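You operate a simulated robot arm through the tools that you are given. There is no shell and no other tool. Be economical: measure what you need, move in short steps, check, and stop when the job is done.

You are at the controls of a simulated robot arm. One attempt, no reset.

JOB
Press LINES on the small red box and put it in the tray.
Fine: the tray is the green one; set the grey dial to LINES; one press only; leave the press tray pulled out.

Only the result counts: the job must be done as asked and must still hold three seconds after the hand-in. Knocking over, shifting, dropping, spilling or breaking anything else fails it.

ROBOT AND FRAMES
A 7-joint arm with a two-finger parallel gripper, fixed in place. Base frame: the origin is at the foot of the arm, x ahead of it, y to its left, z up. Readings come in mm, degrees, newtons and seconds.
Its first joint turns from -66.0 to 66.0 degrees. Payload 2.6 kg.
Tool frame: the origin (TCP) lies between the finger pads and is the grasp point; the fingertips stand 30 mm ahead of it; z points along the fingers, y is the line along which they close. Largest opening 94 mm; finger width 28, thickness 10; the body of the gripper, 50 by 96 mm, starts 55 mm behind the TCP.
Orientation is that of the tool frame in the base frame, as a unit quaternion [x, y, z, w]. With the fingers straight down and closing along the base's y, the tool's x points along the base's -x, its y along +y and its z along -z.

CONTROLS
- The arm moves only by the tool apply_moves. Its argument "plan" is a list of rows, each an object (a shift or turn left out is 0, a gripper value left out holds the last) with "hand": the closure, from 0 (fully open) to 1 (shut); "translation": the shift along the tool's x, y, z in units of 50 mm (1.0 is 50 mm), a list of three; "turn": the turn, a rotation vector about the tool's x, y, z in units of 4 degrees (1.0 is 4 degrees), a list of three. In form: [{"hand": hand, "translation": [x, y, z], "turn": [ax, ay, az]}, ...]. A call has 1 to 20 rows; each row shifts and turns the commanded pose from where the row before left it, along the tool's axes as they then stand. A call with a number of a shift or a turn outside -1 to 1 is refused whole. A row lasts 0.2 s, in which the tool goes at most 50 mm and 8.6 degrees; a call with a longer step from one row to the next is refused whole, and so is a gripper value outside its range. A pose out of reach is approached as far as the arm can. The call stops where the force on the tool passes 40 N (or 10 N more than at its start, if that is more) or the arm is blocked; 0.2 s more then pass. The fingers move at their own pace (about 72 mm/s each) and stop on an object; they squeeze with about 43 N. The grip force told is the motor's: it shows also when the fingers shut on nothing. Time passes only in rows, and 0.2 s behind the last, so rows that do not move let the fingers close. It gives the time, the measured TCP pose, the force on the tool (base axes), the opening and the grip force at its end, in the units of the frame above (readings bear some noise), and new pictures: "pictures" is both (left out), scene, wrist or none.
- Cameras (640 x 400 px; columns grow to the right, rows downward): "scene" is fixed at [50.8, 442.8, 572.3]; the picture's right is [-0.63, -0.78, 0.00], its down [-0.37, 0.30, -0.88] and it looks along [0.68, -0.55, -0.48] (base axes); focal length 346 px, centre (320, 200). "wrist" rides on the gripper at [-37, 0, -58] in the tool frame; the picture's right is [0.00, -1.00, 0.00], its down [0.97, 0.00, -0.24] and it looks along [0.24, 0.00, 0.97] (tool axes); focal length 218 px, centre (320, 200). There is no depth. A picture from a camera that has moved, and an enlarged one, comes with that camera's place and axes in the base frame and with its lens.
- close_up(camera, box): a new picture of the part [left, top, right, bottom] of that camera's present view, enlarged. It takes no simulated time.
- close_job(): hands the job in; it is judged then, once.

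Go step by step. Nothing tells you positions but the pictures and the camera data: compare them with the known pose of the tool, close in by small moves and look again before you grip or let go. The budget is 120 turns and 150 pictures, counting those below and the enlarged ones. Unless the task says otherwise, let go and move clear before handing in, and close with one line.

The tools are called after "Call:" as name(argument=value, ...) on one line, values as JSON. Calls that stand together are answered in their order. apply_moves: Moves the arm, as the interface text tells. Its arguments: {"type":"object","properties":{"plan":{"type":"array","items":{"type":"object","properties":{"hand":{"type":"number"},"translation":{"type":"array","items":{"type":"number"}},"turn":{"type":"array","items":{"type":"number"}}}}},"pictures":{"type":"string","enum":["both","scene","wrist","none"]}},"required":["plan"]} The other tools are called the same way: close_up (camera, box) takes an enlarged picture of a part of a camera's view; close_job () hands the job in.

At the start:

```text
clock: 0.0
ee_pos: [348.9, -69.3, 426.9]
tcp_rot: [0.0, 1.0, 0.0, 0.001]
force: [1.3, 0.4, 0.2]
finger_gap: 94.2
gripper_force: 0.0
```

scene: 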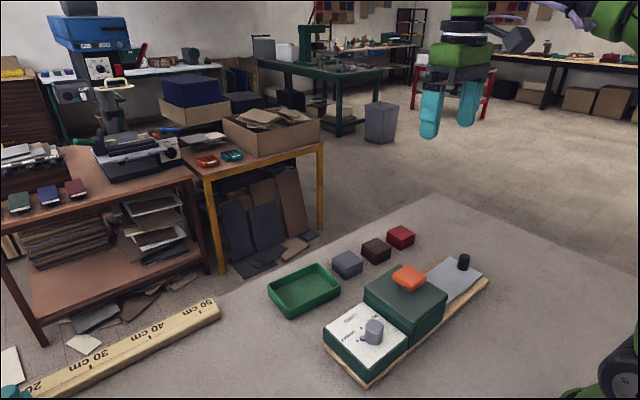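
wrist: 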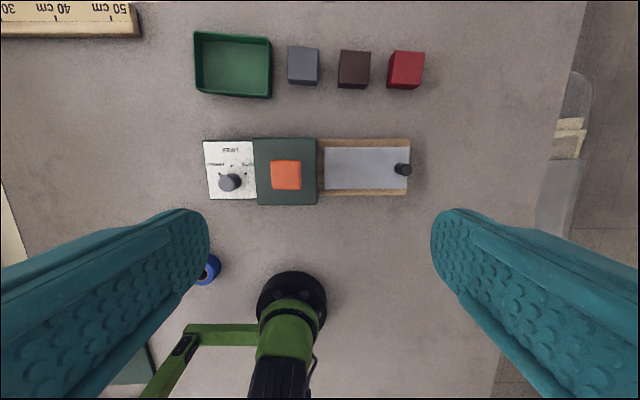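

I see a press device with a dial panel (left), an orange button on a block, and a sliding press tray with a black knob, plus three small boxes and the green tray. I look closer first.

Call:
close_up(camera="wrist", box=[190, 125, 430, 215])

Call:
close_up(camera="scene", box=[310, 220, 500, 390])

Call:
close_up(camera="wrist", box=[195, 130, 265, 210])

```text
2.67 times, centred on (310, 170) of wrist
camera zoom: at [386.0, -68.7, 483.7], right [0.0, -1.0, 0.0], down [-0.97, 0.0, 0.24], along [-0.24, 0.0, -0.97], focal length 582 px, centre (347, 280)
```

zoom: 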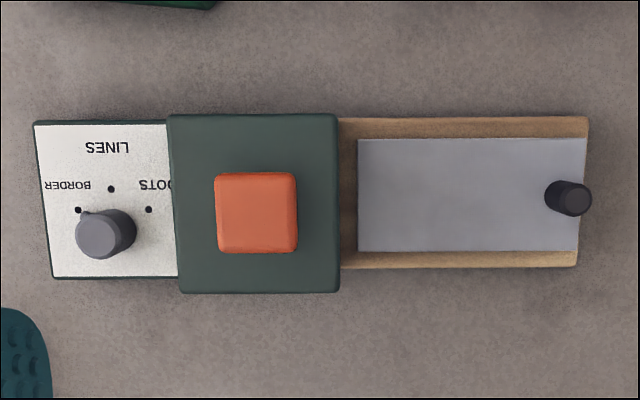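

```text
2.35 times, centred on (405, 305) of scene
camera zoom: at [50.8, 442.8, 572.3], right [-0.63, -0.78, 0.0], down [-0.37, 0.3, -0.88], along [0.68, -0.55, -0.48], focal length 814 px, centre (120, -47)
```

zoom: 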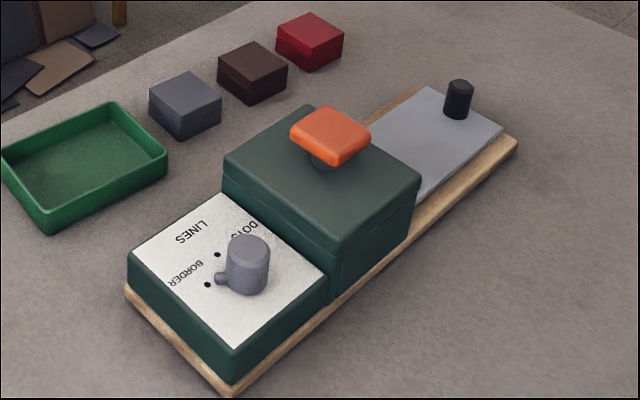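

```text
5.00 times, centred on (230, 170) of wrist
camera zoom: at [386.0, -68.7, 483.7], right [0.0, -1.0, 0.0], down [-0.97, 0.0, 0.24], along [-0.24, 0.0, -0.97], focal length 1091 px, centre (770, 350)
```

zoom: 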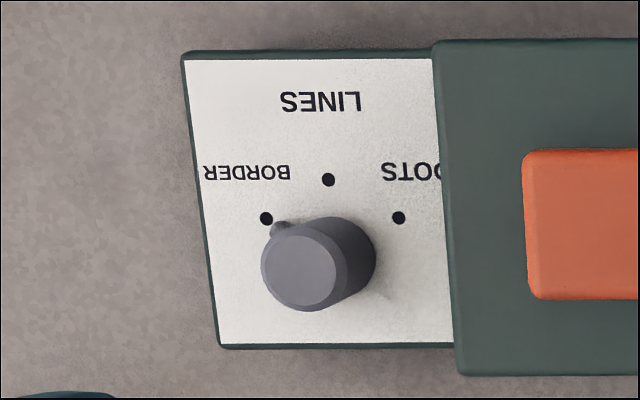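

Rough triangulation puts things higher than z=-140 suggests, with the press block around z≈60. I move partway toward the red box and look again to get the heights.

Call:
apply_moves(plan=[{"hand": 0, "translation": [-0.4, -0.52, 0.52]}, {"translation": [-0.4, -0.52, 0.52]}, {"translation": [-0.4, -0.52, 0.52]}, {"translation": [-0.4, -0.52, 0.52]}, {"translation": [0, 0, 0]}])

```text
clock: 1.2
ee_pos: [431.0, -173.5, 325.6]
tcp_rot: [0.0, 1.0, 0.0, 0.0]
force: [-0.6, 0.3, 0.2]
finger_gap: 93.9
gripper_force: 0.1
camera wrist: at [466.8, -174.0, 381.4], right [0.0, -1.0, 0.0], down [-0.97, 0.0, 0.24], along [-0.24, 0.0, -0.97], focal length 218 px, centre (320, 200)
```

scene: 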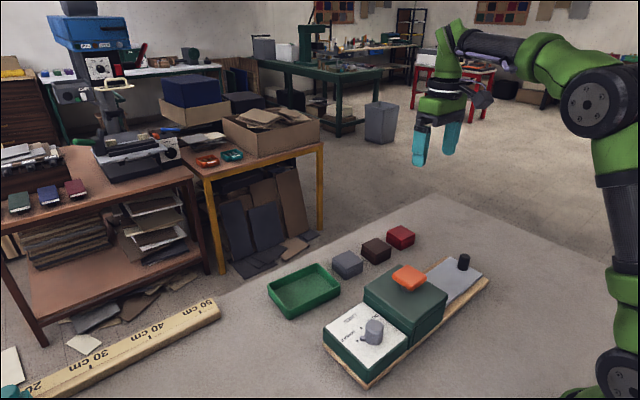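
wrist: 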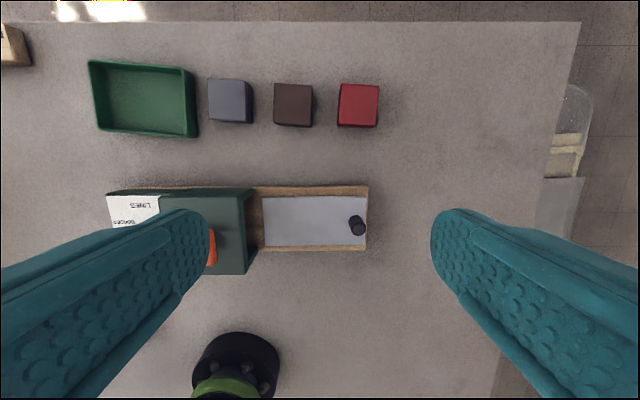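

Two wrist views put the red box top near z≈35 at about (525,-230), so the real surface is close to z≈0. I look in detail at the press tray and the boxes.

Call:
close_up(camera="wrist", box=[240, 170, 400, 270])

Call:
close_up(camera="wrist", box=[190, 50, 400, 180])

Call:
close_up(camera="scene", box=[390, 230, 510, 330])

```text
4.00 times, centred on (320, 220) of wrist
camera zoom: at [466.8, -174.0, 381.4], right [0.0, -1.0, 0.0], down [-0.97, 0.0, 0.24], along [-0.24, 0.0, -0.97], focal length 873 px, centre (320, 120)
```

zoom: 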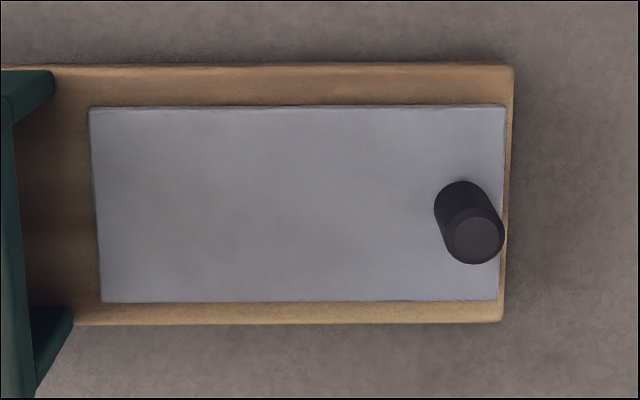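

```text
3.05 times, centred on (295, 115) of wrist
camera zoom: at [466.8, -174.0, 381.4], right [0.0, -1.0, 0.0], down [-0.97, 0.0, 0.24], along [-0.24, 0.0, -0.97], focal length 665 px, centre (396, 459)
```

zoom: 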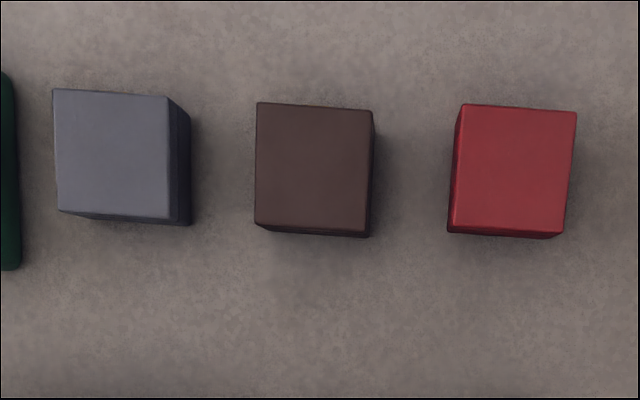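

```text
4.00 times, centred on (450, 280) of scene
camera zoom: at [50.9, 442.7, 572.3], right [-0.63, -0.78, 0.0], down [-0.37, 0.3, -0.88], along [0.68, -0.55, -0.48], focal length 1383 px, centre (-200, -120)
```

zoom: 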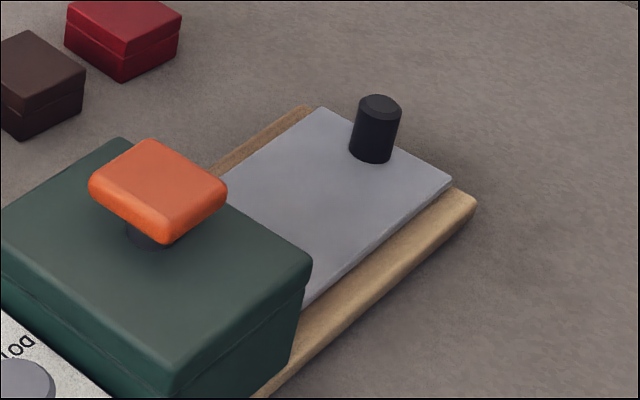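

The press is an open arch, and the plate sits fully out at -y. I start with the dial, so I move above it and measure it.

Call:
apply_moves(plan=[{"translation": [0.278, 0.684, 0.238]}, {"translation": [0.278, 0.684, 0.238]}, {"translation": [0.278, 0.684, 0.238]}, {"translation": [0.278, 0.684, 0.238]}, {"translation": [0.278, 0.684, 0.238]}, {"translation": [0.278, 0.684, 0.238]}, {"translation": [0.278, 0.684, 0.238]}, {"translation": [0.278, 0.684, 0.238]}, {"translation": [0, 0, 0]}])

```text
clock: 3.2
ee_pos: [318.7, 99.5, 227.3]
tcp_rot: [0.0, 1.0, 0.0, 0.0]
force: [-0.3, 0.9, 0.0]
finger_gap: 94.0
gripper_force: 0.0
camera wrist: at [355.9, 99.4, 283.3], right [0.0, -1.0, 0.0], down [-0.97, 0.0, 0.24], along [-0.24, 0.0, -0.97], focal length 218 px, centre (320, 200)
```

scene: 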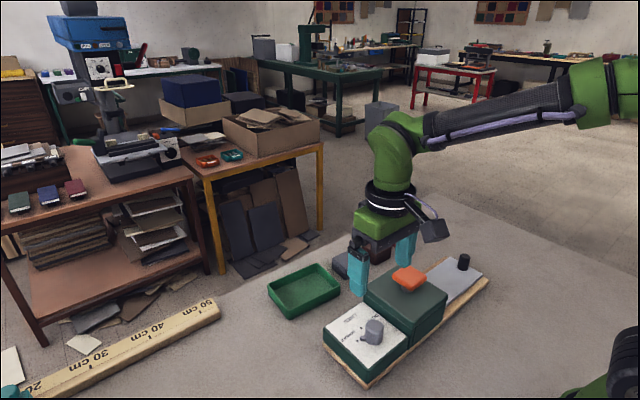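
wrist: 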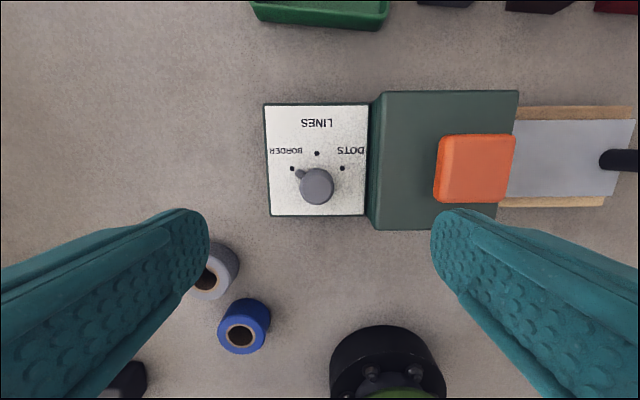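

Panel top is at z≈55, with the knob axis at about (320,102) and its top at z≈92. BORDER is 60° counter-clockwise of LINES. I turn the tool 60° so the fingers close across the pointer, half close them, and check.

Call:
apply_moves(plan=[{"hand": 0.45, "translation": [-0.026, 0.05, 0.4], "turn": [0, 0, -1]}, {"turn": [0, 0, -1], "translation": [0, 0, 0.4]}, {"turn": [0, 0, -1], "translation": [0, 0, 0.2]}, {"turn": [0, 0, -1]}, {"turn": [0, 0, -1]}, {"turn": [0, 0, -1]}, {"turn": [0, 0, -1]}, {"turn": [0, 0, -1]}, {"turn": [0, 0, -1]}, {"turn": [0, 0, -1]}, {"turn": [0, 0, -1]}, {"turn": [0, 0, -1]}, {"turn": [0, 0, -1]}, {"turn": [0, 0, -1]}, {"turn": [0, 0, -1]}, {}])

```text
clock: 6.6
ee_pos: [317.6, 103.1, 177.5]
tcp_rot: [-0.5, 0.866, 0.0, 0.0]
force: [0.1, 0.0, 0.2]
finger_gap: 51.8
gripper_force: 0.0
camera wrist: at [337.4, 135.5, 234.2], right [0.87, -0.5, 0.0], down [-0.48, -0.84, 0.24], along [-0.12, -0.21, -0.97], focal length 218 px, centre (320, 200)
```

scene: 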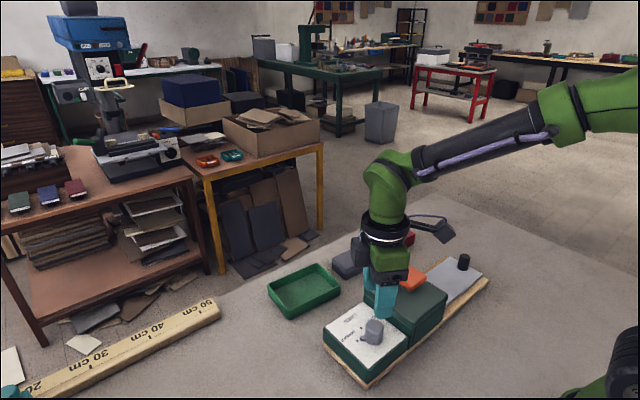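
wrist: 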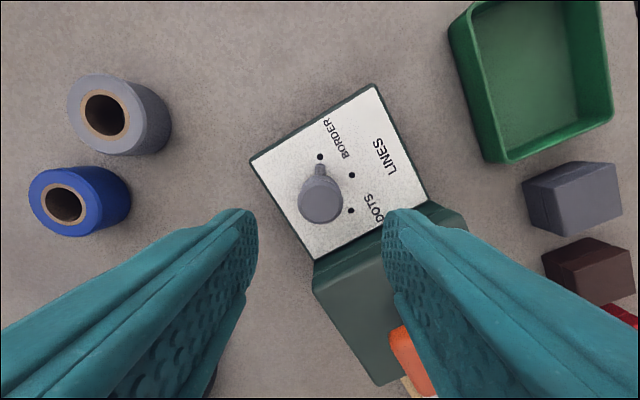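

The pointer lines up with the tool axis and the knob sits centred between the fingers. I descend to a tip height of about z=66 and close.

Call:
apply_moves(plan=[{"translation": [0, 0, 0.5]}, {"translation": [0, 0, 0.5]}, {"translation": [0, 0, 0.4]}, {"translation": [0, 0, 0.23]}, {}])

```text
clock: 7.8
ee_pos: [319.1, 103.7, 97.0]
tcp_rot: [-0.5, 0.866, 0.0, -0.001]
force: [-0.2, -0.2, -0.2]
finger_gap: 51.7
gripper_force: 0.1
camera wrist: at [336.9, 136.0, 153.0], right [0.87, -0.5, 0.0], down [-0.49, -0.84, 0.24], along [-0.12, -0.21, -0.97], focal length 218 px, centre (320, 200)
```

scene: 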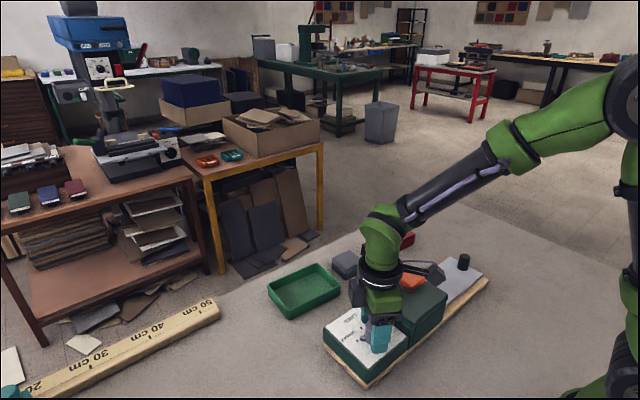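
wrist: 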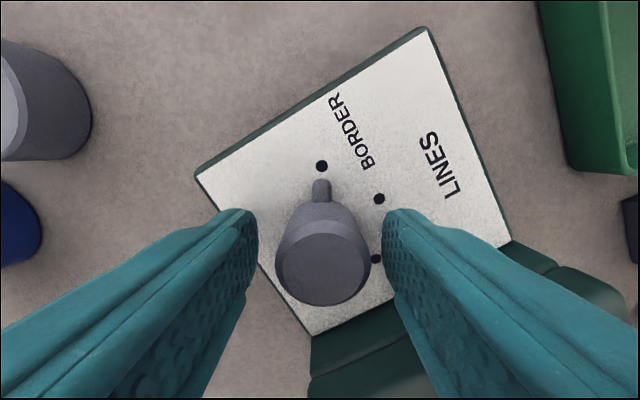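

Well centred. I close on the knob.

Call:
apply_moves(plan=[{"hand": 1}, {}, {}], pictures="wrist")

```text
clock: 8.6
ee_pos: [319.2, 103.6, 96.9]
tcp_rot: [-0.5, 0.866, -0.001, 0.0]
force: [9.3, -4.3, -1.0]
finger_gap: 31.5
gripper_force: 42.9
camera wrist: at [337.5, 135.5, 153.2], right [0.87, -0.5, 0.0], down [-0.49, -0.84, 0.24], along [-0.12, -0.21, -0.97], focal length 218 px, centre (320, 200)
```

wrist: 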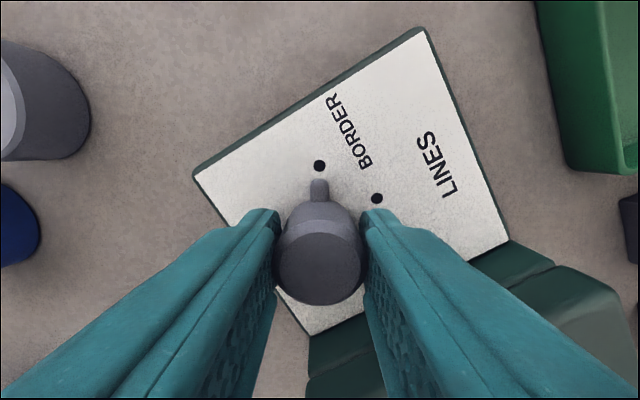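

Gripped. I relieve the small side force and turn the knob 60° clockwise to LINES.

Call:
apply_moves(plan=[{"translation": [0, -0.014, 0], "turn": [0, 0, 1]}, {"turn": [0, 0, 1]}, {"turn": [0, 0, 1]}, {"turn": [0, 0, 1]}, {"turn": [0, 0, 1]}, {"turn": [0, 0, 1]}, {"turn": [0, 0, 1]}, {"turn": [0, 0, 1]}, {"turn": [0, 0, 1]}, {"turn": [0, 0, 1]}, {"turn": [0, 0, 1]}, {"turn": [0, 0, 1]}, {"turn": [0, 0, 1]}, {"turn": [0, 0, 1]}, {"turn": [0, 0, 1]}, {}], pictures="wrist")

```text
clock: 12.0
ee_pos: [320.9, 102.7, 96.0]
tcp_rot: [0.001, 1.0, 0.0, -0.001]
force: [-5.0, -22.2, 3.5]
finger_gap: 31.4
gripper_force: 42.8
camera wrist: at [357.3, 102.9, 152.8], right [0.0, -1.0, 0.0], down [-0.97, 0.0, 0.24], along [-0.24, 0.0, -0.97], focal length 218 px, centre (320, 200)
```

wrist: 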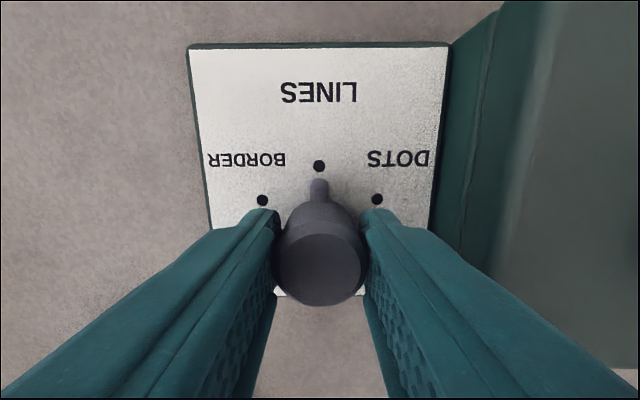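

The pointer is on LINES. I ease the side load, open a little, rise and check.

Call:
apply_moves(plan=[{"translation": [0, -0.03, 0]}, {"hand": 0.5}, {}, {}, {"translation": [0, 0, -0.5]}, {"translation": [0, 0, -0.8]}, {"translation": [0, 0, -0.8]}, {}], pictures="wrist")

```text
clock: 13.8
ee_pos: [321.5, 102.6, 201.2]
tcp_rot: [0.0, 1.0, 0.0, 0.0]
force: [0.6, 0.6, 0.7]
finger_gap: 47.0
gripper_force: 0.0
camera wrist: at [357.6, 101.8, 257.5], right [0.0, -1.0, 0.0], down [-0.97, 0.0, 0.24], along [-0.24, 0.0, -0.97], focal length 218 px, centre (320, 200)
```

wrist: 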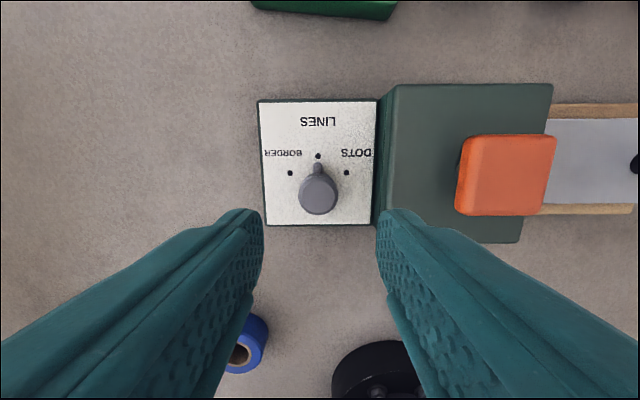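

Dial is set. Next I move over to the red box.

Call:
apply_moves(plan=[{"hand": 0, "translation": [-0.397, -0.728, 0]}, {"translation": [-0.397, -0.728, 0]}, {"translation": [-0.397, -0.728, 0]}, {"translation": [-0.397, -0.728, 0]}, {"translation": [-0.397, -0.728, 0]}, {"translation": [-0.397, -0.728, 0]}, {"translation": [-0.397, -0.728, 0]}, {"translation": [-0.397, -0.728, 0]}, {"translation": [-0.397, -0.728, 0]}, {}], pictures="both")

```text
clock: 16.0
ee_pos: [500.5, -227.3, 200.7]
tcp_rot: [0.0, 1.0, 0.0, 0.0]
force: [-0.4, 0.3, -0.7]
finger_gap: 93.9
gripper_force: 0.1
camera wrist: at [536.0, -226.7, 257.5], right [0.0, -1.0, 0.0], down [-0.97, 0.0, 0.24], along [-0.24, 0.0, -0.97], focal length 218 px, centre (320, 200)
```

scene: 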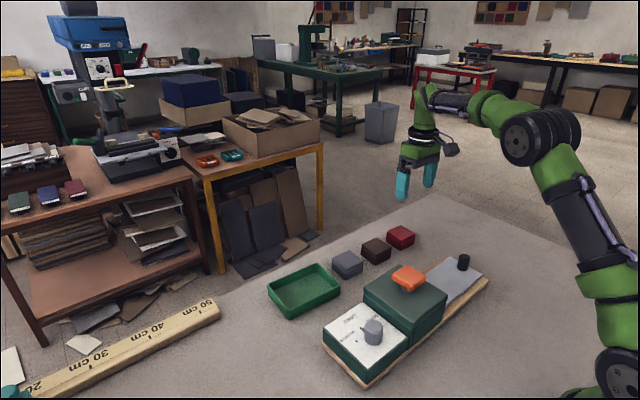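
wrist: 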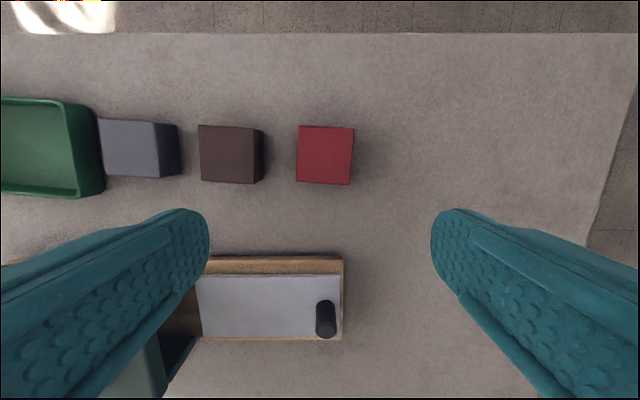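

The red box centre is at about (527,-232) with the top at z≈35, 56 mm wide and yawed about 4° clockwise. I align with a narrowed opening and descend partway.

Call:
apply_moves(plan=[{"hand": 0.18, "translation": [-0.54, -0.094, 0.5], "turn": [0, 0, 1]}, {"translation": [0, 0, 0.8]}, {"translation": [0, 0, 0.7]}, {"translation": [0, 0, 0.2]}, {}])

```text
clock: 17.2
ee_pos: [525.4, -230.8, 91.2]
tcp_rot: [0.035, 0.999, 0.001, -0.001]
force: [0.4, 0.6, 0.2]
finger_gap: 77.2
gripper_force: 0.0
camera wrist: at [561.8, -234.4, 147.2], right [-0.07, -1.0, 0.0], down [-0.97, 0.07, 0.24], along [-0.24, 0.02, -0.97], focal length 218 px, centre (320, 200)
```

scene: 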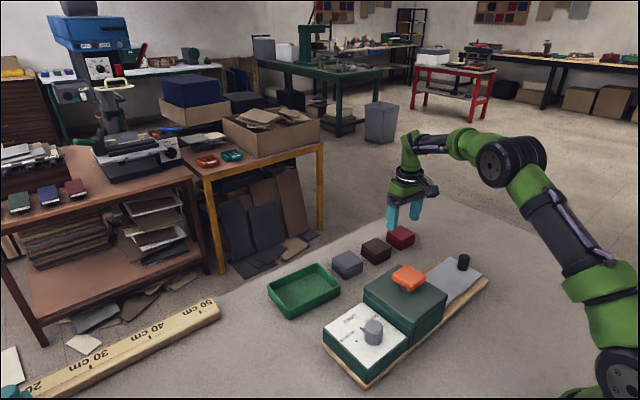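
wrist: 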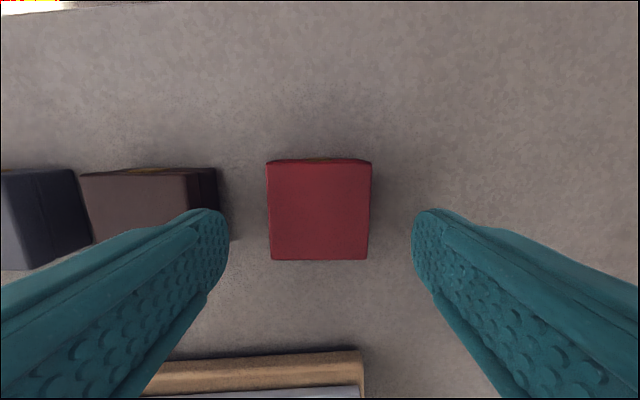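

Aligned, and the brown box is clear by about 20 mm. I descend and grip.

Call:
apply_moves(plan=[{"translation": [-0.03, -0.01, 0.35]}, {"translation": [0, 0, 0.35]}, {"translation": [0, 0, 0.33]}, {}])

```text
clock: 18.2
ee_pos: [525.8, -231.5, 40.4]
tcp_rot: [0.035, 0.999, 0.0, 0.0]
force: [-0.2, 0.1, 0.8]
finger_gap: 76.8
gripper_force: 0.1
camera wrist: at [563.3, -234.6, 96.8], right [-0.07, -1.0, 0.0], down [-0.97, 0.07, 0.24], along [-0.24, 0.02, -0.97], focal length 218 px, centre (320, 200)
```

scene: 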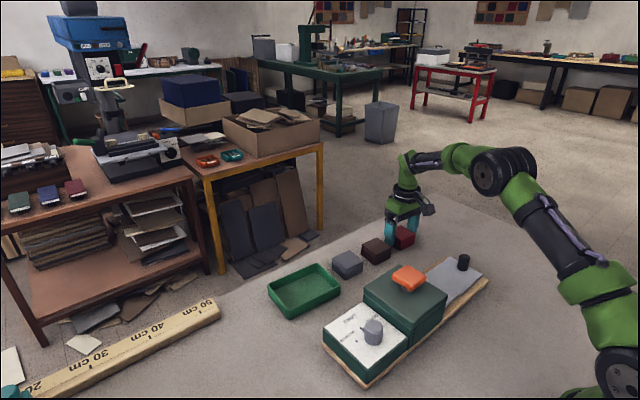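
wrist: 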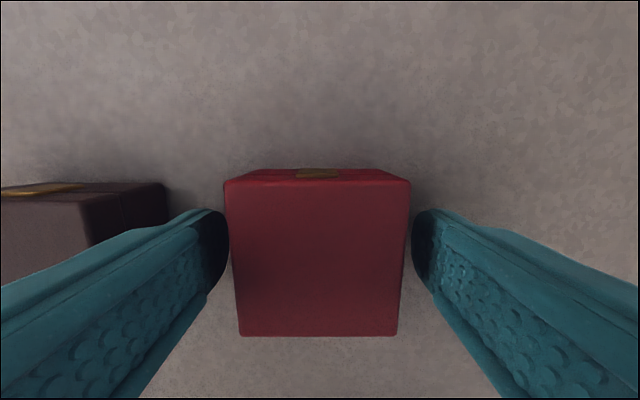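

Call:
apply_moves(plan=[{"hand": 1}, {}, {}], pictures="wrist")

```text
clock: 19.0
ee_pos: [527.0, -231.7, 40.4]
tcp_rot: [0.035, 0.999, 0.0, 0.002]
force: [0.4, 0.9, 4.5]
finger_gap: 55.0
gripper_force: 42.9
camera wrist: at [563.6, -234.5, 97.4], right [-0.07, -1.0, 0.0], down [-0.97, 0.07, 0.24], along [-0.24, 0.02, -0.97], focal length 218 px, centre (320, 200)
```

wrist: 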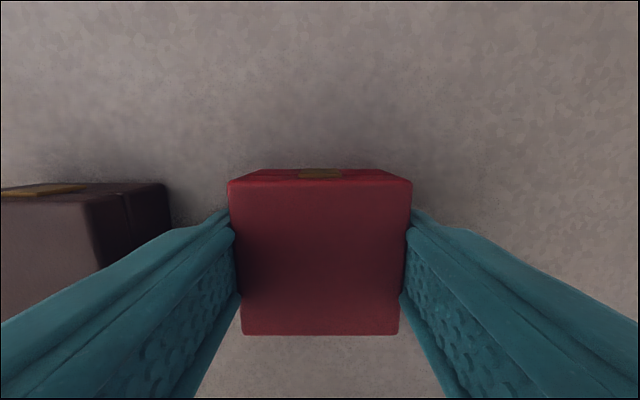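

Gripped at 55 mm. I lift and square up the yaw.

Call:
apply_moves(plan=[{"translation": [0, 0, -0.5]}, {"translation": [0, 0, -0.8]}, {"translation": [0, 0, -0.8]}, {"translation": [0, 0, -0.8], "turn": [0, 0, -1]}, {"translation": [0.5, 0, 0]}, {}])

```text
clock: 20.4
ee_pos: [502.0, -231.8, 185.6]
tcp_rot: [0.001, 1.0, 0.001, -0.001]
force: [0.3, 0.7, -0.5]
finger_gap: 0.0
gripper_force: 33.5
camera wrist: at [539.1, -232.1, 241.1], right [0.0, -1.0, 0.0], down [-0.97, 0.0, 0.24], along [-0.24, 0.0, -0.97], focal length 218 px, centre (320, 200)
```

scene: 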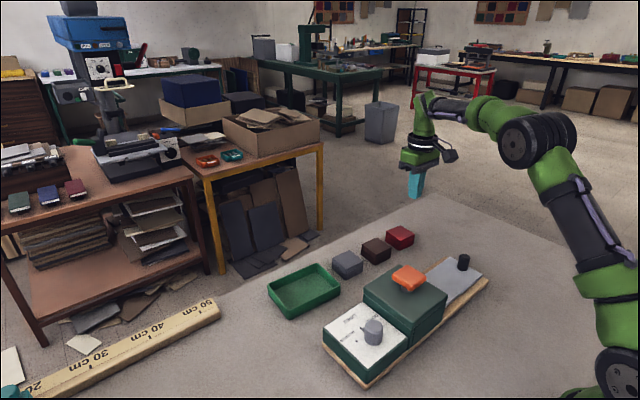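
wrist: 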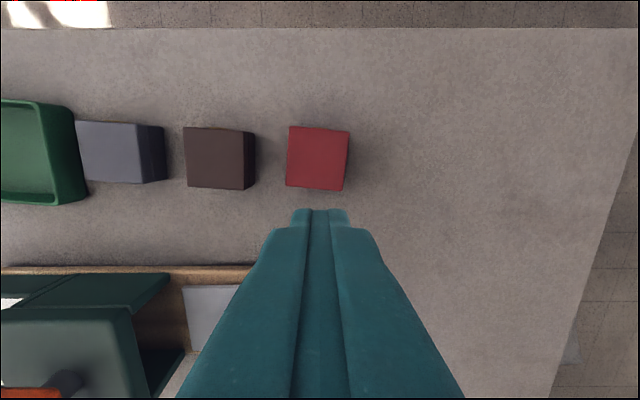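

The box slipped out and is still in place, near (528,-230) with yaw about 4.5°. I regrip deeper and lift slowly.

Call:
apply_moves(plan=[{"hand": 0.18, "translation": [-0.5, 0.03, 0.4], "turn": [0, 0, 1.1]}, {"translation": [0, 0, 0.8]}, {"translation": [0, 0, 0.7]}, {"translation": [-0.02, 0, 0.3]}, {}], pictures="wrist")

```text
refused: 1.1 is not a number from -1 to 1
```

Call:
apply_moves(plan=[{"hand": 0.18, "translation": [-0.5, 0.03, 0.4], "turn": [0, 0, 1]}, {"translation": [0, 0, 0.8], "turn": [0, 0, 0.1]}, {"translation": [0, 0, 0.7]}, {"translation": [-0.02, 0, 0.3]}, {}], pictures="wrist")

```text
clock: 21.6
ee_pos: [528.7, -228.6, 76.1]
tcp_rot: [0.038, 0.999, 0.001, 0.0]
force: [-0.2, 0.3, 0.2]
finger_gap: 77.2
gripper_force: 0.0
camera wrist: at [565.9, -233.0, 132.7], right [-0.08, -1.0, 0.0], down [-0.97, 0.07, 0.24], along [-0.24, 0.02, -0.97], focal length 218 px, centre (320, 200)
```

wrist: 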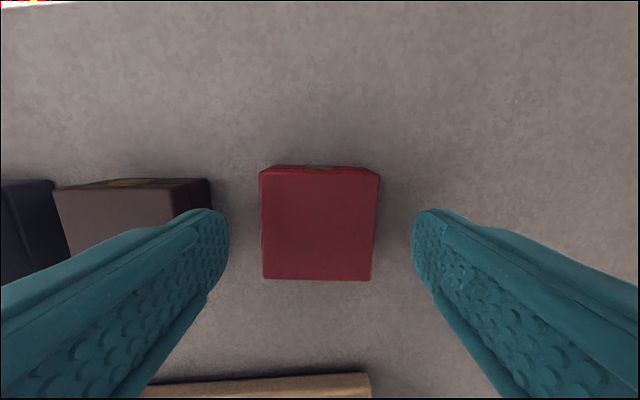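

Call:
apply_moves(plan=[{"translation": [0, 0, 0.4]}, {"translation": [0, 0, 0.3]}, {"translation": [0, 0, 0.13]}, {}, {"hand": 1}, {}, {}, {}], pictures="both")

```text
clock: 23.4
ee_pos: [527.5, -229.2, 33.6]
tcp_rot: [0.039, 0.999, 0.0, -0.001]
force: [0.2, -0.4, -0.9]
finger_gap: 59.6
gripper_force: 42.9
camera wrist: at [564.9, -232.4, 90.4], right [-0.08, -1.0, 0.0], down [-0.97, 0.07, 0.24], along [-0.24, 0.02, -0.97], focal length 218 px, centre (320, 200)
```

scene: 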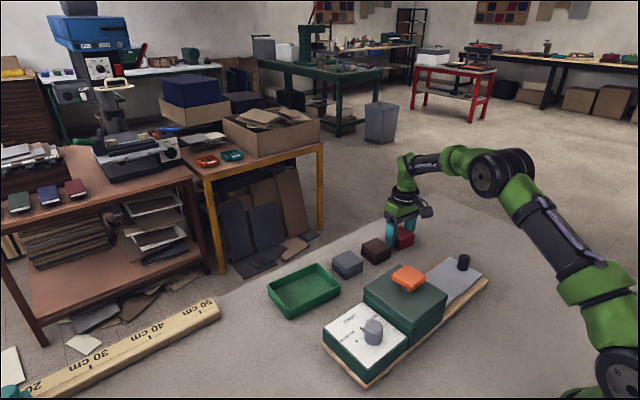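
wrist: 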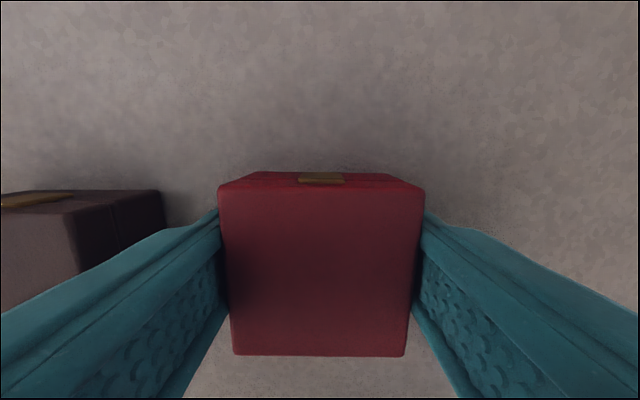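

The gap is now 59.6 mm, so the earlier grip was on the bevelled top edge. I open and go a bit lower for a firmer hold, watching the force.

Call:
apply_moves(plan=[{"hand": 0.18}, {}, {"translation": [0, 0, 0.06]}, {"translation": [0, 0, 0.06]}, {"translation": [0, 0, 0.06]}, {}], pictures="none")

```text
clock: 24.6
ee_pos: [528.4, -230.1, 30.0]
tcp_rot: [0.039, 0.999, 0.0, 0.001]
force: [-1.8, 1.1, 3.6]
finger_gap: 77.4
gripper_force: 0.1
stopped in row 6: the force on the tool passed its limit (the readings are from after the stop); the commanded pose is now the measured one
```

The fingertips touched the surface at z≈0. I back off 2.5 mm, grip, and lift slowly.

Call:
apply_moves(plan=[{"translation": [0, 0, -0.05]}, {"hand": 1}, {}, {}, {}, {"translation": [0, 0, -0.1]}, {"translation": [0, 0, -0.1]}, {"translation": [0, 0, -0.1]}, {}], pictures="both")

```text
clock: 26.6
ee_pos: [528.2, -230.0, 46.3]
tcp_rot: [0.04, 0.999, 0.0, 0.001]
force: [0.5, 0.4, -1.0]
finger_gap: 59.6
gripper_force: 42.5
camera wrist: at [564.6, -233.3, 103.0], right [-0.08, -1.0, 0.0], down [-0.97, 0.08, 0.24], along [-0.24, 0.02, -0.97], focal length 218 px, centre (320, 200)
```

scene: 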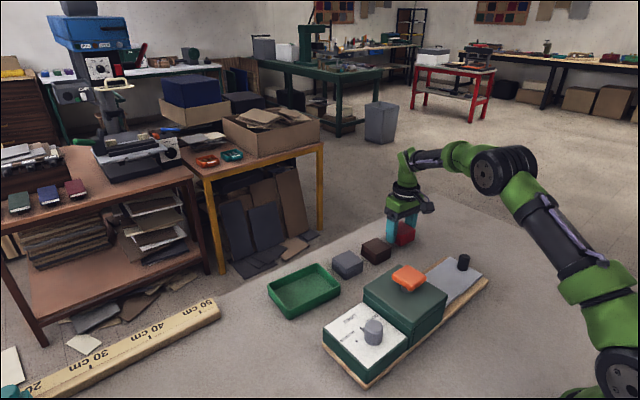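
wrist: 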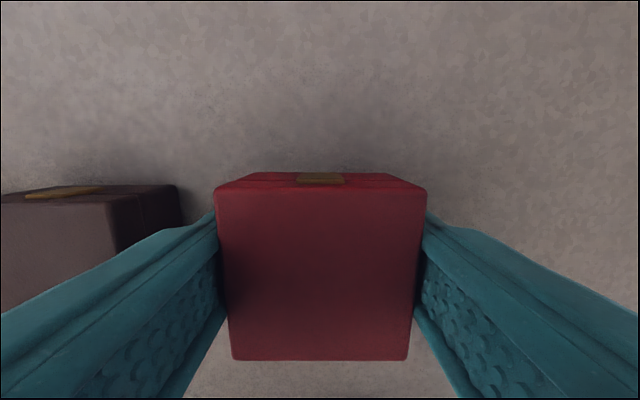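

It holds this time. I keep raising gently and square the yaw.

Call:
apply_moves(plan=[{"translation": [0, 0, -0.2]}, {"translation": [0, 0, -0.3]}, {"translation": [0, 0, -0.4]}, {"translation": [0, 0, -0.4], "turn": [0, 0, -0.5]}, {"translation": [0, 0, -0.4], "turn": [0, 0, -0.6]}, {"translation": [0, 0, -0.2]}, {}], pictures="both")

```text
clock: 28.2
ee_pos: [529.3, -230.5, 142.1]
tcp_rot: [0.001, 1.0, 0.0, 0.0]
force: [0.2, 1.1, -0.3]
finger_gap: 59.6
gripper_force: 42.9
camera wrist: at [565.4, -230.8, 199.4], right [0.0, -1.0, 0.0], down [-0.97, 0.0, 0.24], along [-0.24, 0.0, -0.97], focal length 218 px, centre (320, 200)
```

scene: 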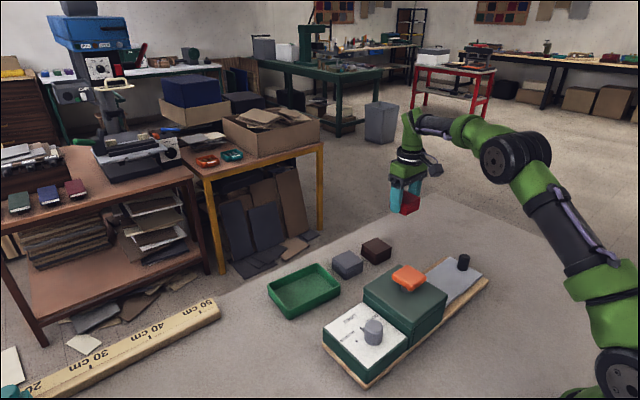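
wrist: 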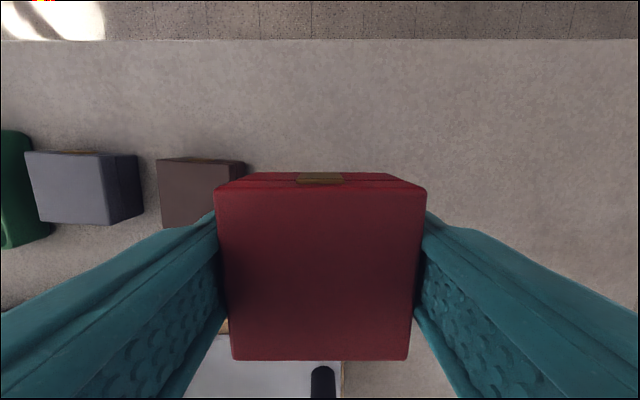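

Box is secure. The plate spans x≈292–382 and y≈-255…-75, with the knob at (335,-237). The button centre is near (340,-12,123). I carry the box to above (337,-150).

Call:
apply_moves(plan=[{"translation": [0.3, 0.125, 0]}, {"translation": [0.48, 0.2, 0]}, {"translation": [0.54, 0.225, 0]}, {"translation": [0.54, 0.225, 0]}, {"translation": [0.54, 0.225, 0]}, {"translation": [0.54, 0.225, 0]}, {"translation": [0.54, 0.225, 0]}, {"translation": [0.36, 0.15, 0]}, {"translation": [0, 0, 0.4]}, {"translation": [0, 0, 0.4]}, {}], pictures="both")

```text
clock: 30.6
ee_pos: [338.6, -149.2, 101.8]
tcp_rot: [0.001, 1.0, 0.0, 0.001]
force: [0.5, 0.4, 0.3]
finger_gap: 59.4
gripper_force: 43.2
camera wrist: at [374.2, -150.0, 158.9], right [0.0, -1.0, 0.0], down [-0.97, 0.0, 0.24], along [-0.24, 0.0, -0.97], focal length 218 px, centre (320, 200)
```

scene: 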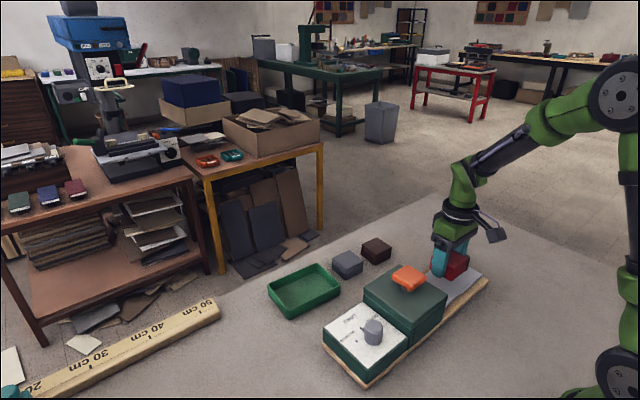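
wrist: 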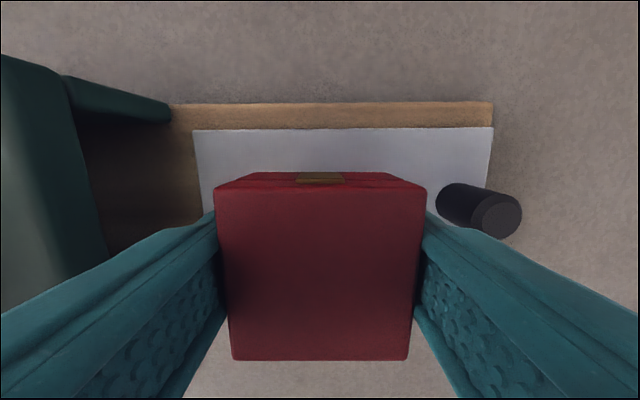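

Centred between the block side and the knob. I lower in small steps toward the plate.

Call:
apply_moves(plan=[{"translation": [0, 0, 0.3]}, {"translation": [0, 0, 0.3]}, {"translation": [0, 0, 0.2]}, {"translation": [0, 0, 0.1]}, {}], pictures="wrist")

Call:
close_up(camera="scene", box=[390, 210, 510, 310])

```text
clock: 31.9
ee_pos: [339.2, -149.0, 59.0]
tcp_rot: [0.003, 1.0, -0.001, 0.004]
force: [-1.2, 1.1, 5.4]
finger_gap: 59.3
gripper_force: 43.1
stopped in row 5: the force on the tool passed its limit (the readings are from after the stop); the commanded pose is now the measured one
camera wrist: at [375.3, -150.5, 116.0], right [-0.01, -1.0, 0.0], down [-0.97, 0.01, 0.23], along [-0.23, 0.0, -0.97], focal length 218 px, centre (320, 200)
```

wrist: 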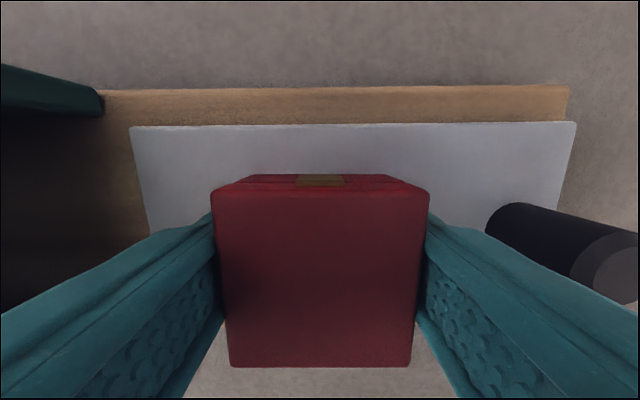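

```text
4.00 times, centred on (450, 260) of scene
camera zoom: at [50.8, 442.8, 572.3], right [-0.63, -0.78, 0.0], down [-0.37, 0.3, -0.88], along [0.68, -0.55, -0.48], focal length 1383 px, centre (-200, -40)
```

zoom: 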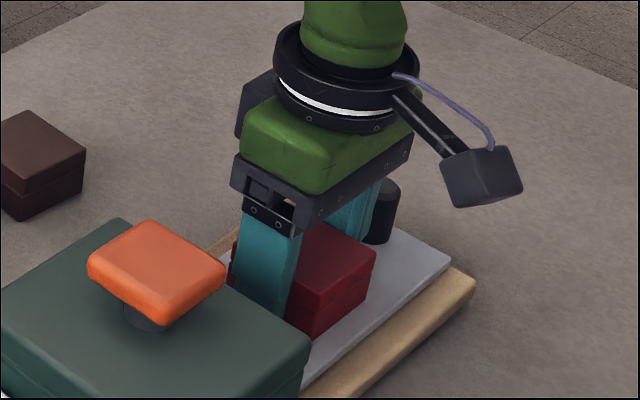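

The box rests on the plate (top at z≈26). I release and rise.

Call:
apply_moves(plan=[{"hand": 0.15}, {}, {}, {"translation": [0, 0, -0.4]}, {"translation": [0, 0, -0.7]}, {"translation": [0, 0, -0.7]}, {"translation": [0, 0, -0.4]}, {}], pictures="both")

```text
clock: 33.7
ee_pos: [337.0, -150.5, 170.7]
tcp_rot: [0.003, 1.0, -0.001, 0.004]
force: [0.8, -0.2, 0.4]
finger_gap: 79.8
gripper_force: 0.1
camera wrist: at [374.3, -150.8, 226.9], right [0.0, -1.0, 0.0], down [-0.97, 0.0, 0.23], along [-0.23, 0.0, -0.97], focal length 218 px, centre (320, 200)
```

scene: 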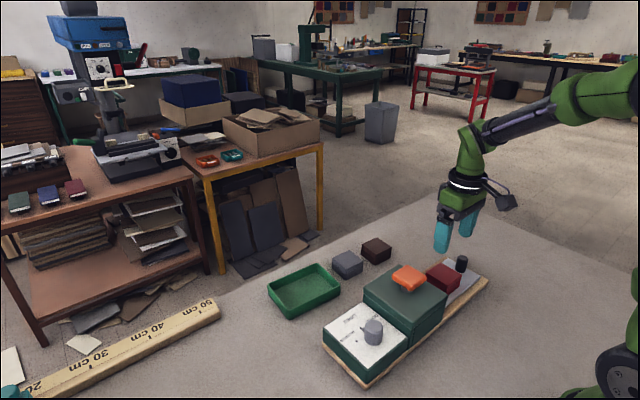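
wrist: 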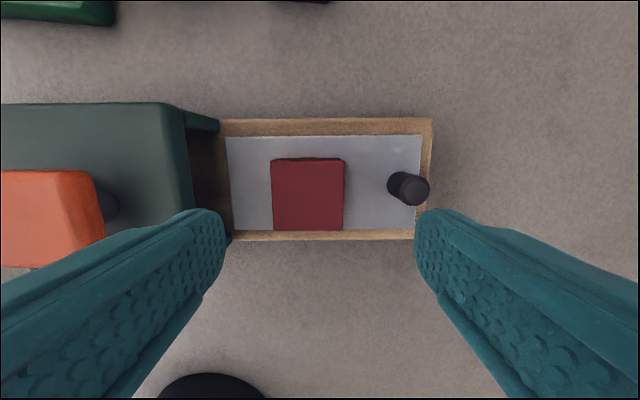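

The box is on the plate, and the tray slid inward about 9 mm on release, so it moves freely. I turn the tool 90° so the fingers straddle the knob in x, keeping the hand narrow toward the press, and move above the knob.

Call:
apply_moves(plan=[{"hand": 0.3, "translation": [-0.06, -0.3, 0], "turn": [0, 0, 1]}, {"turn": [0, 0, 1]}, {"turn": [0, 0, 1]}, {"turn": [0, 0, 1]}, {"turn": [0, 0, 1]}, {"turn": [0, 0, 1]}, {"turn": [0, 0, 1]}, {"turn": [0, 0, 1]}, {"turn": [0, 0, 1]}, {"turn": [0, 0, 1]}, {"turn": [0, 0, 1]}, {"turn": [0, 0, 1]}, {"turn": [0, 0, 1]}, {"turn": [0, 0, 1]}, {"turn": [0, 0, 1]}, {"turn": [0, 0, 1]}, {"turn": [0, 0, 1]}, {"turn": [0, 0, 1]}, {"turn": [0, 0, 1]}, {"turn": [0, 0, 1]}], pictures="none")

Call:
apply_moves(plan=[{"turn": [0, 0, 1]}, {"turn": [0, 0, 1]}, {"turn": [0, 0, 0.5]}, {"translation": [-0.58, 0, 0]}, {"translation": [-0.58, 0, 0]}, {}], pictures="both")

```text
clock: 37.9
ee_pos: [340.8, -166.3, 168.4]
tcp_rot: [0.646, 0.763, 0.001, 0.003]
force: [0.0, 0.6, 1.2]
finger_gap: 65.7
gripper_force: 0.0
```

```text
clock: 39.3
ee_pos: [341.8, -224.5, 169.1]
tcp_rot: [0.709, 0.705, 0.002, 0.003]
force: [0.2, -0.5, -0.1]
finger_gap: 65.8
gripper_force: 0.0
camera wrist: at [340.9, -261.9, 225.2], right [-1.0, 0.0, -0.01], down [0.0, 0.97, 0.24], along [0.01, 0.24, -0.97], focal length 218 px, centre (320, 200)
```

scene: 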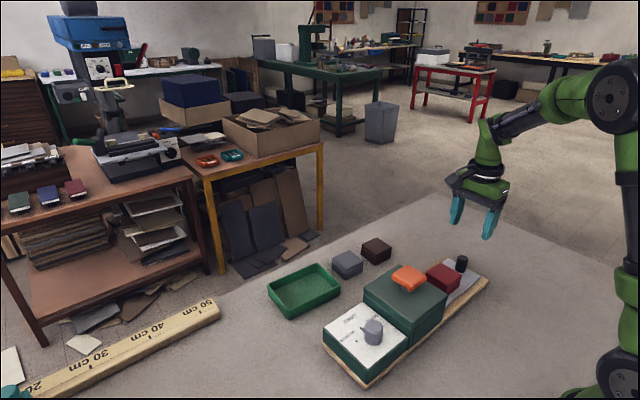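
wrist: 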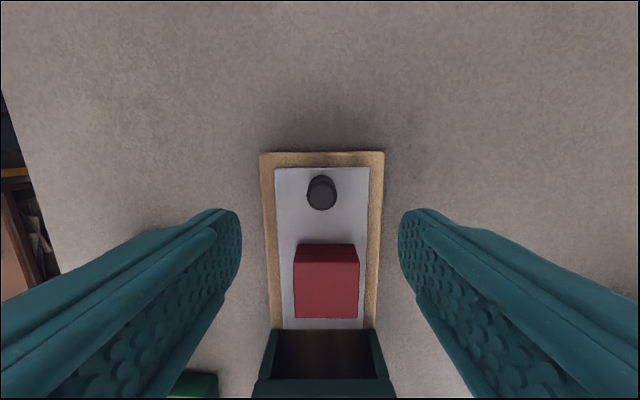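

Knob is centred under the hand. I descend and grip it.

Call:
apply_moves(plan=[{"hand": 0.45, "translation": [0, 0, 0.6]}, {"translation": [0, 0, 0.6]}, {"translation": [0, 0, 0.5]}, {"translation": [0, 0, 0.36]}, {}], pictures="wrist")

Call:
apply_moves(plan=[{"hand": 1}, {}, {}], pictures="both")

```text
clock: 40.5
ee_pos: [342.1, -222.8, 65.4]
tcp_rot: [0.709, 0.705, 0.002, 0.003]
force: [0.0, 0.4, -0.5]
finger_gap: 51.8
gripper_force: 0.1
camera wrist: at [341.1, -261.1, 122.2], right [-1.0, 0.0, -0.01], down [0.0, 0.97, 0.24], along [0.01, 0.24, -0.97], focal length 218 px, centre (320, 200)
```

wrist: 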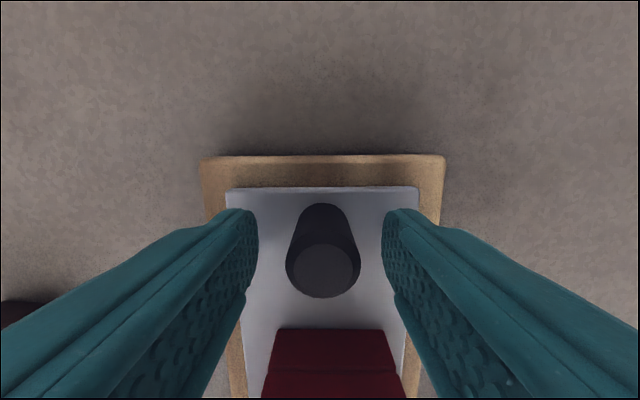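

```text
clock: 41.3
ee_pos: [341.1, -225.3, 66.2]
tcp_rot: [0.709, 0.706, 0.001, 0.001]
force: [-8.6, 0.4, 0.8]
finger_gap: 23.6
gripper_force: 42.8
camera wrist: at [340.3, -261.2, 122.1], right [-1.0, 0.01, 0.0], down [0.0, 0.97, 0.24], along [0.0, 0.24, -0.97], focal length 218 px, centre (320, 200)
```

scene: 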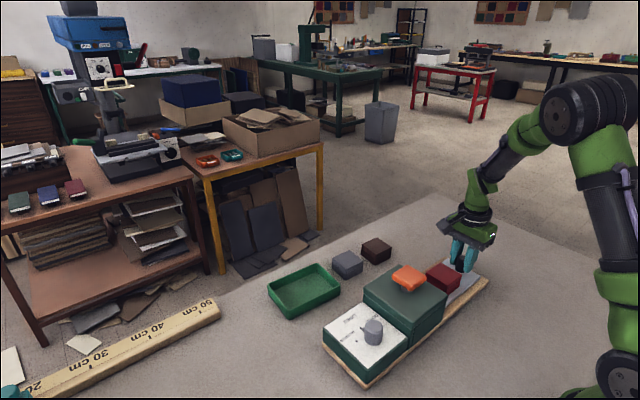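
wrist: 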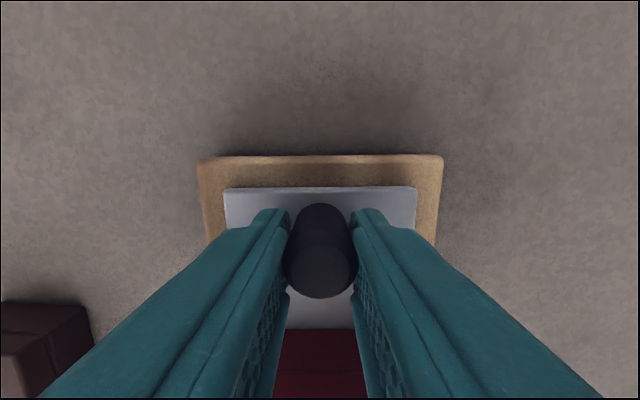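

Gripped. I push the tray in slowly along +y.

Call:
apply_moves(plan=[{"translation": [0.15, -0.015, 0]}, {"translation": [0.25, 0, 0]}, {"translation": [0.25, 0, 0]}, {"translation": [0.25, 0, 0]}, {"translation": [0.25, 0, 0]}, {}], pictures="both")

```text
clock: 42.7
ee_pos: [341.4, -164.2, 66.9]
tcp_rot: [0.708, 0.706, 0.002, 0.004]
force: [1.6, 0.0, 0.3]
finger_gap: 23.6
gripper_force: 42.8
camera wrist: at [340.7, -202.0, 122.3], right [-1.0, 0.0, -0.01], down [0.0, 0.97, 0.24], along [0.01, 0.24, -0.97], focal length 218 px, centre (320, 200)
```

scene: 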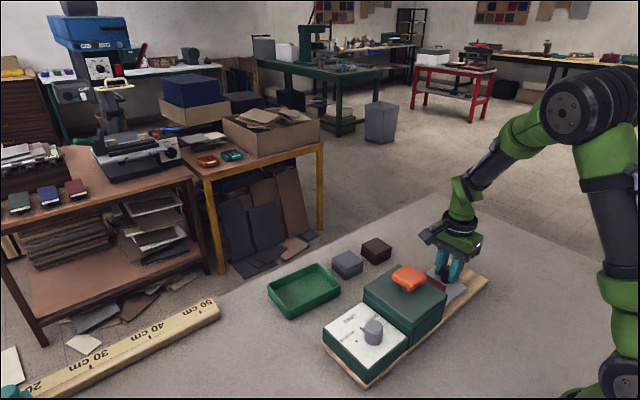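
wrist: 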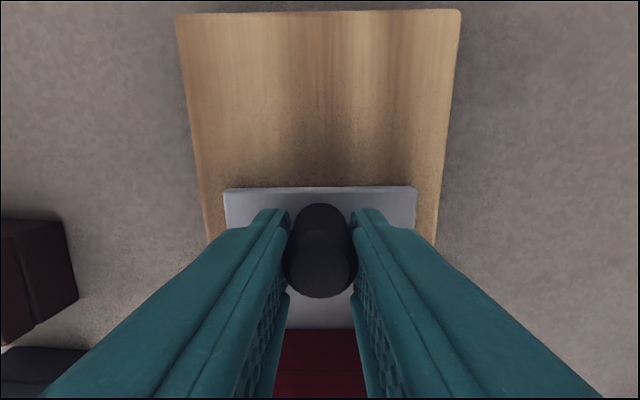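

Call:
apply_moves(plan=[{"translation": [0.2, 0, 0]}, {"translation": [0.2, 0, 0]}, {"translation": [0.2, 0, 0]}, {"translation": [0.2, 0, 0]}, {"translation": [0.2, 0, 0]}, {}], pictures="both")

```text
clock: 44.1
ee_pos: [340.8, -115.2, 67.6]
tcp_rot: [0.708, 0.706, 0.002, 0.004]
force: [2.8, -4.4, 0.0]
finger_gap: 23.6
gripper_force: 42.9
camera wrist: at [340.3, -152.3, 122.8], right [-1.0, 0.0, -0.01], down [0.0, 0.97, 0.24], along [0.01, 0.24, -0.97], focal length 218 px, centre (320, 200)
```

scene: 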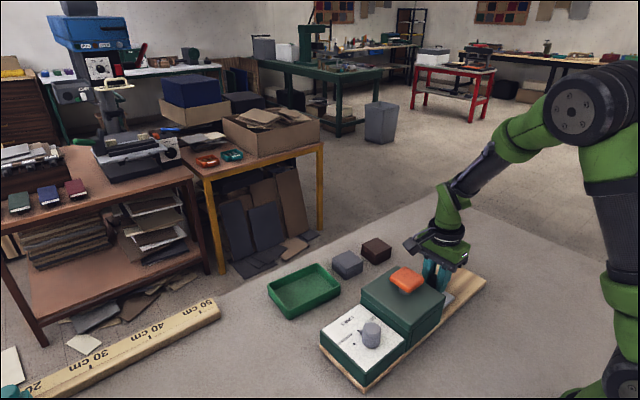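
wrist: 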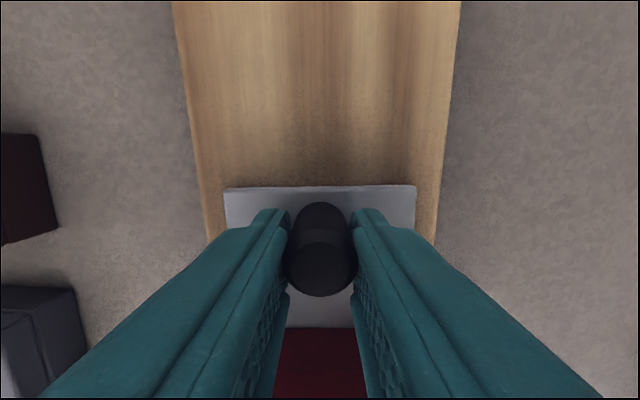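

The device itself may have shifted a few mm in the last push, which would mean the tray reached its inner stop. I compare with the earlier close-up.

Call:
close_up(camera="scene", box=[310, 220, 500, 390])

```text
2.35 times, centred on (405, 305) of scene
camera zoom: at [50.9, 442.8, 572.3], right [-0.63, -0.78, 0.0], down [-0.37, 0.3, -0.88], along [0.68, -0.55, -0.48], focal length 814 px, centre (120, -47)
```

zoom: 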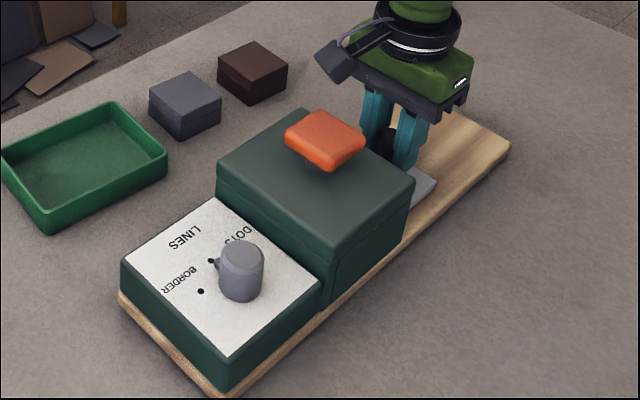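

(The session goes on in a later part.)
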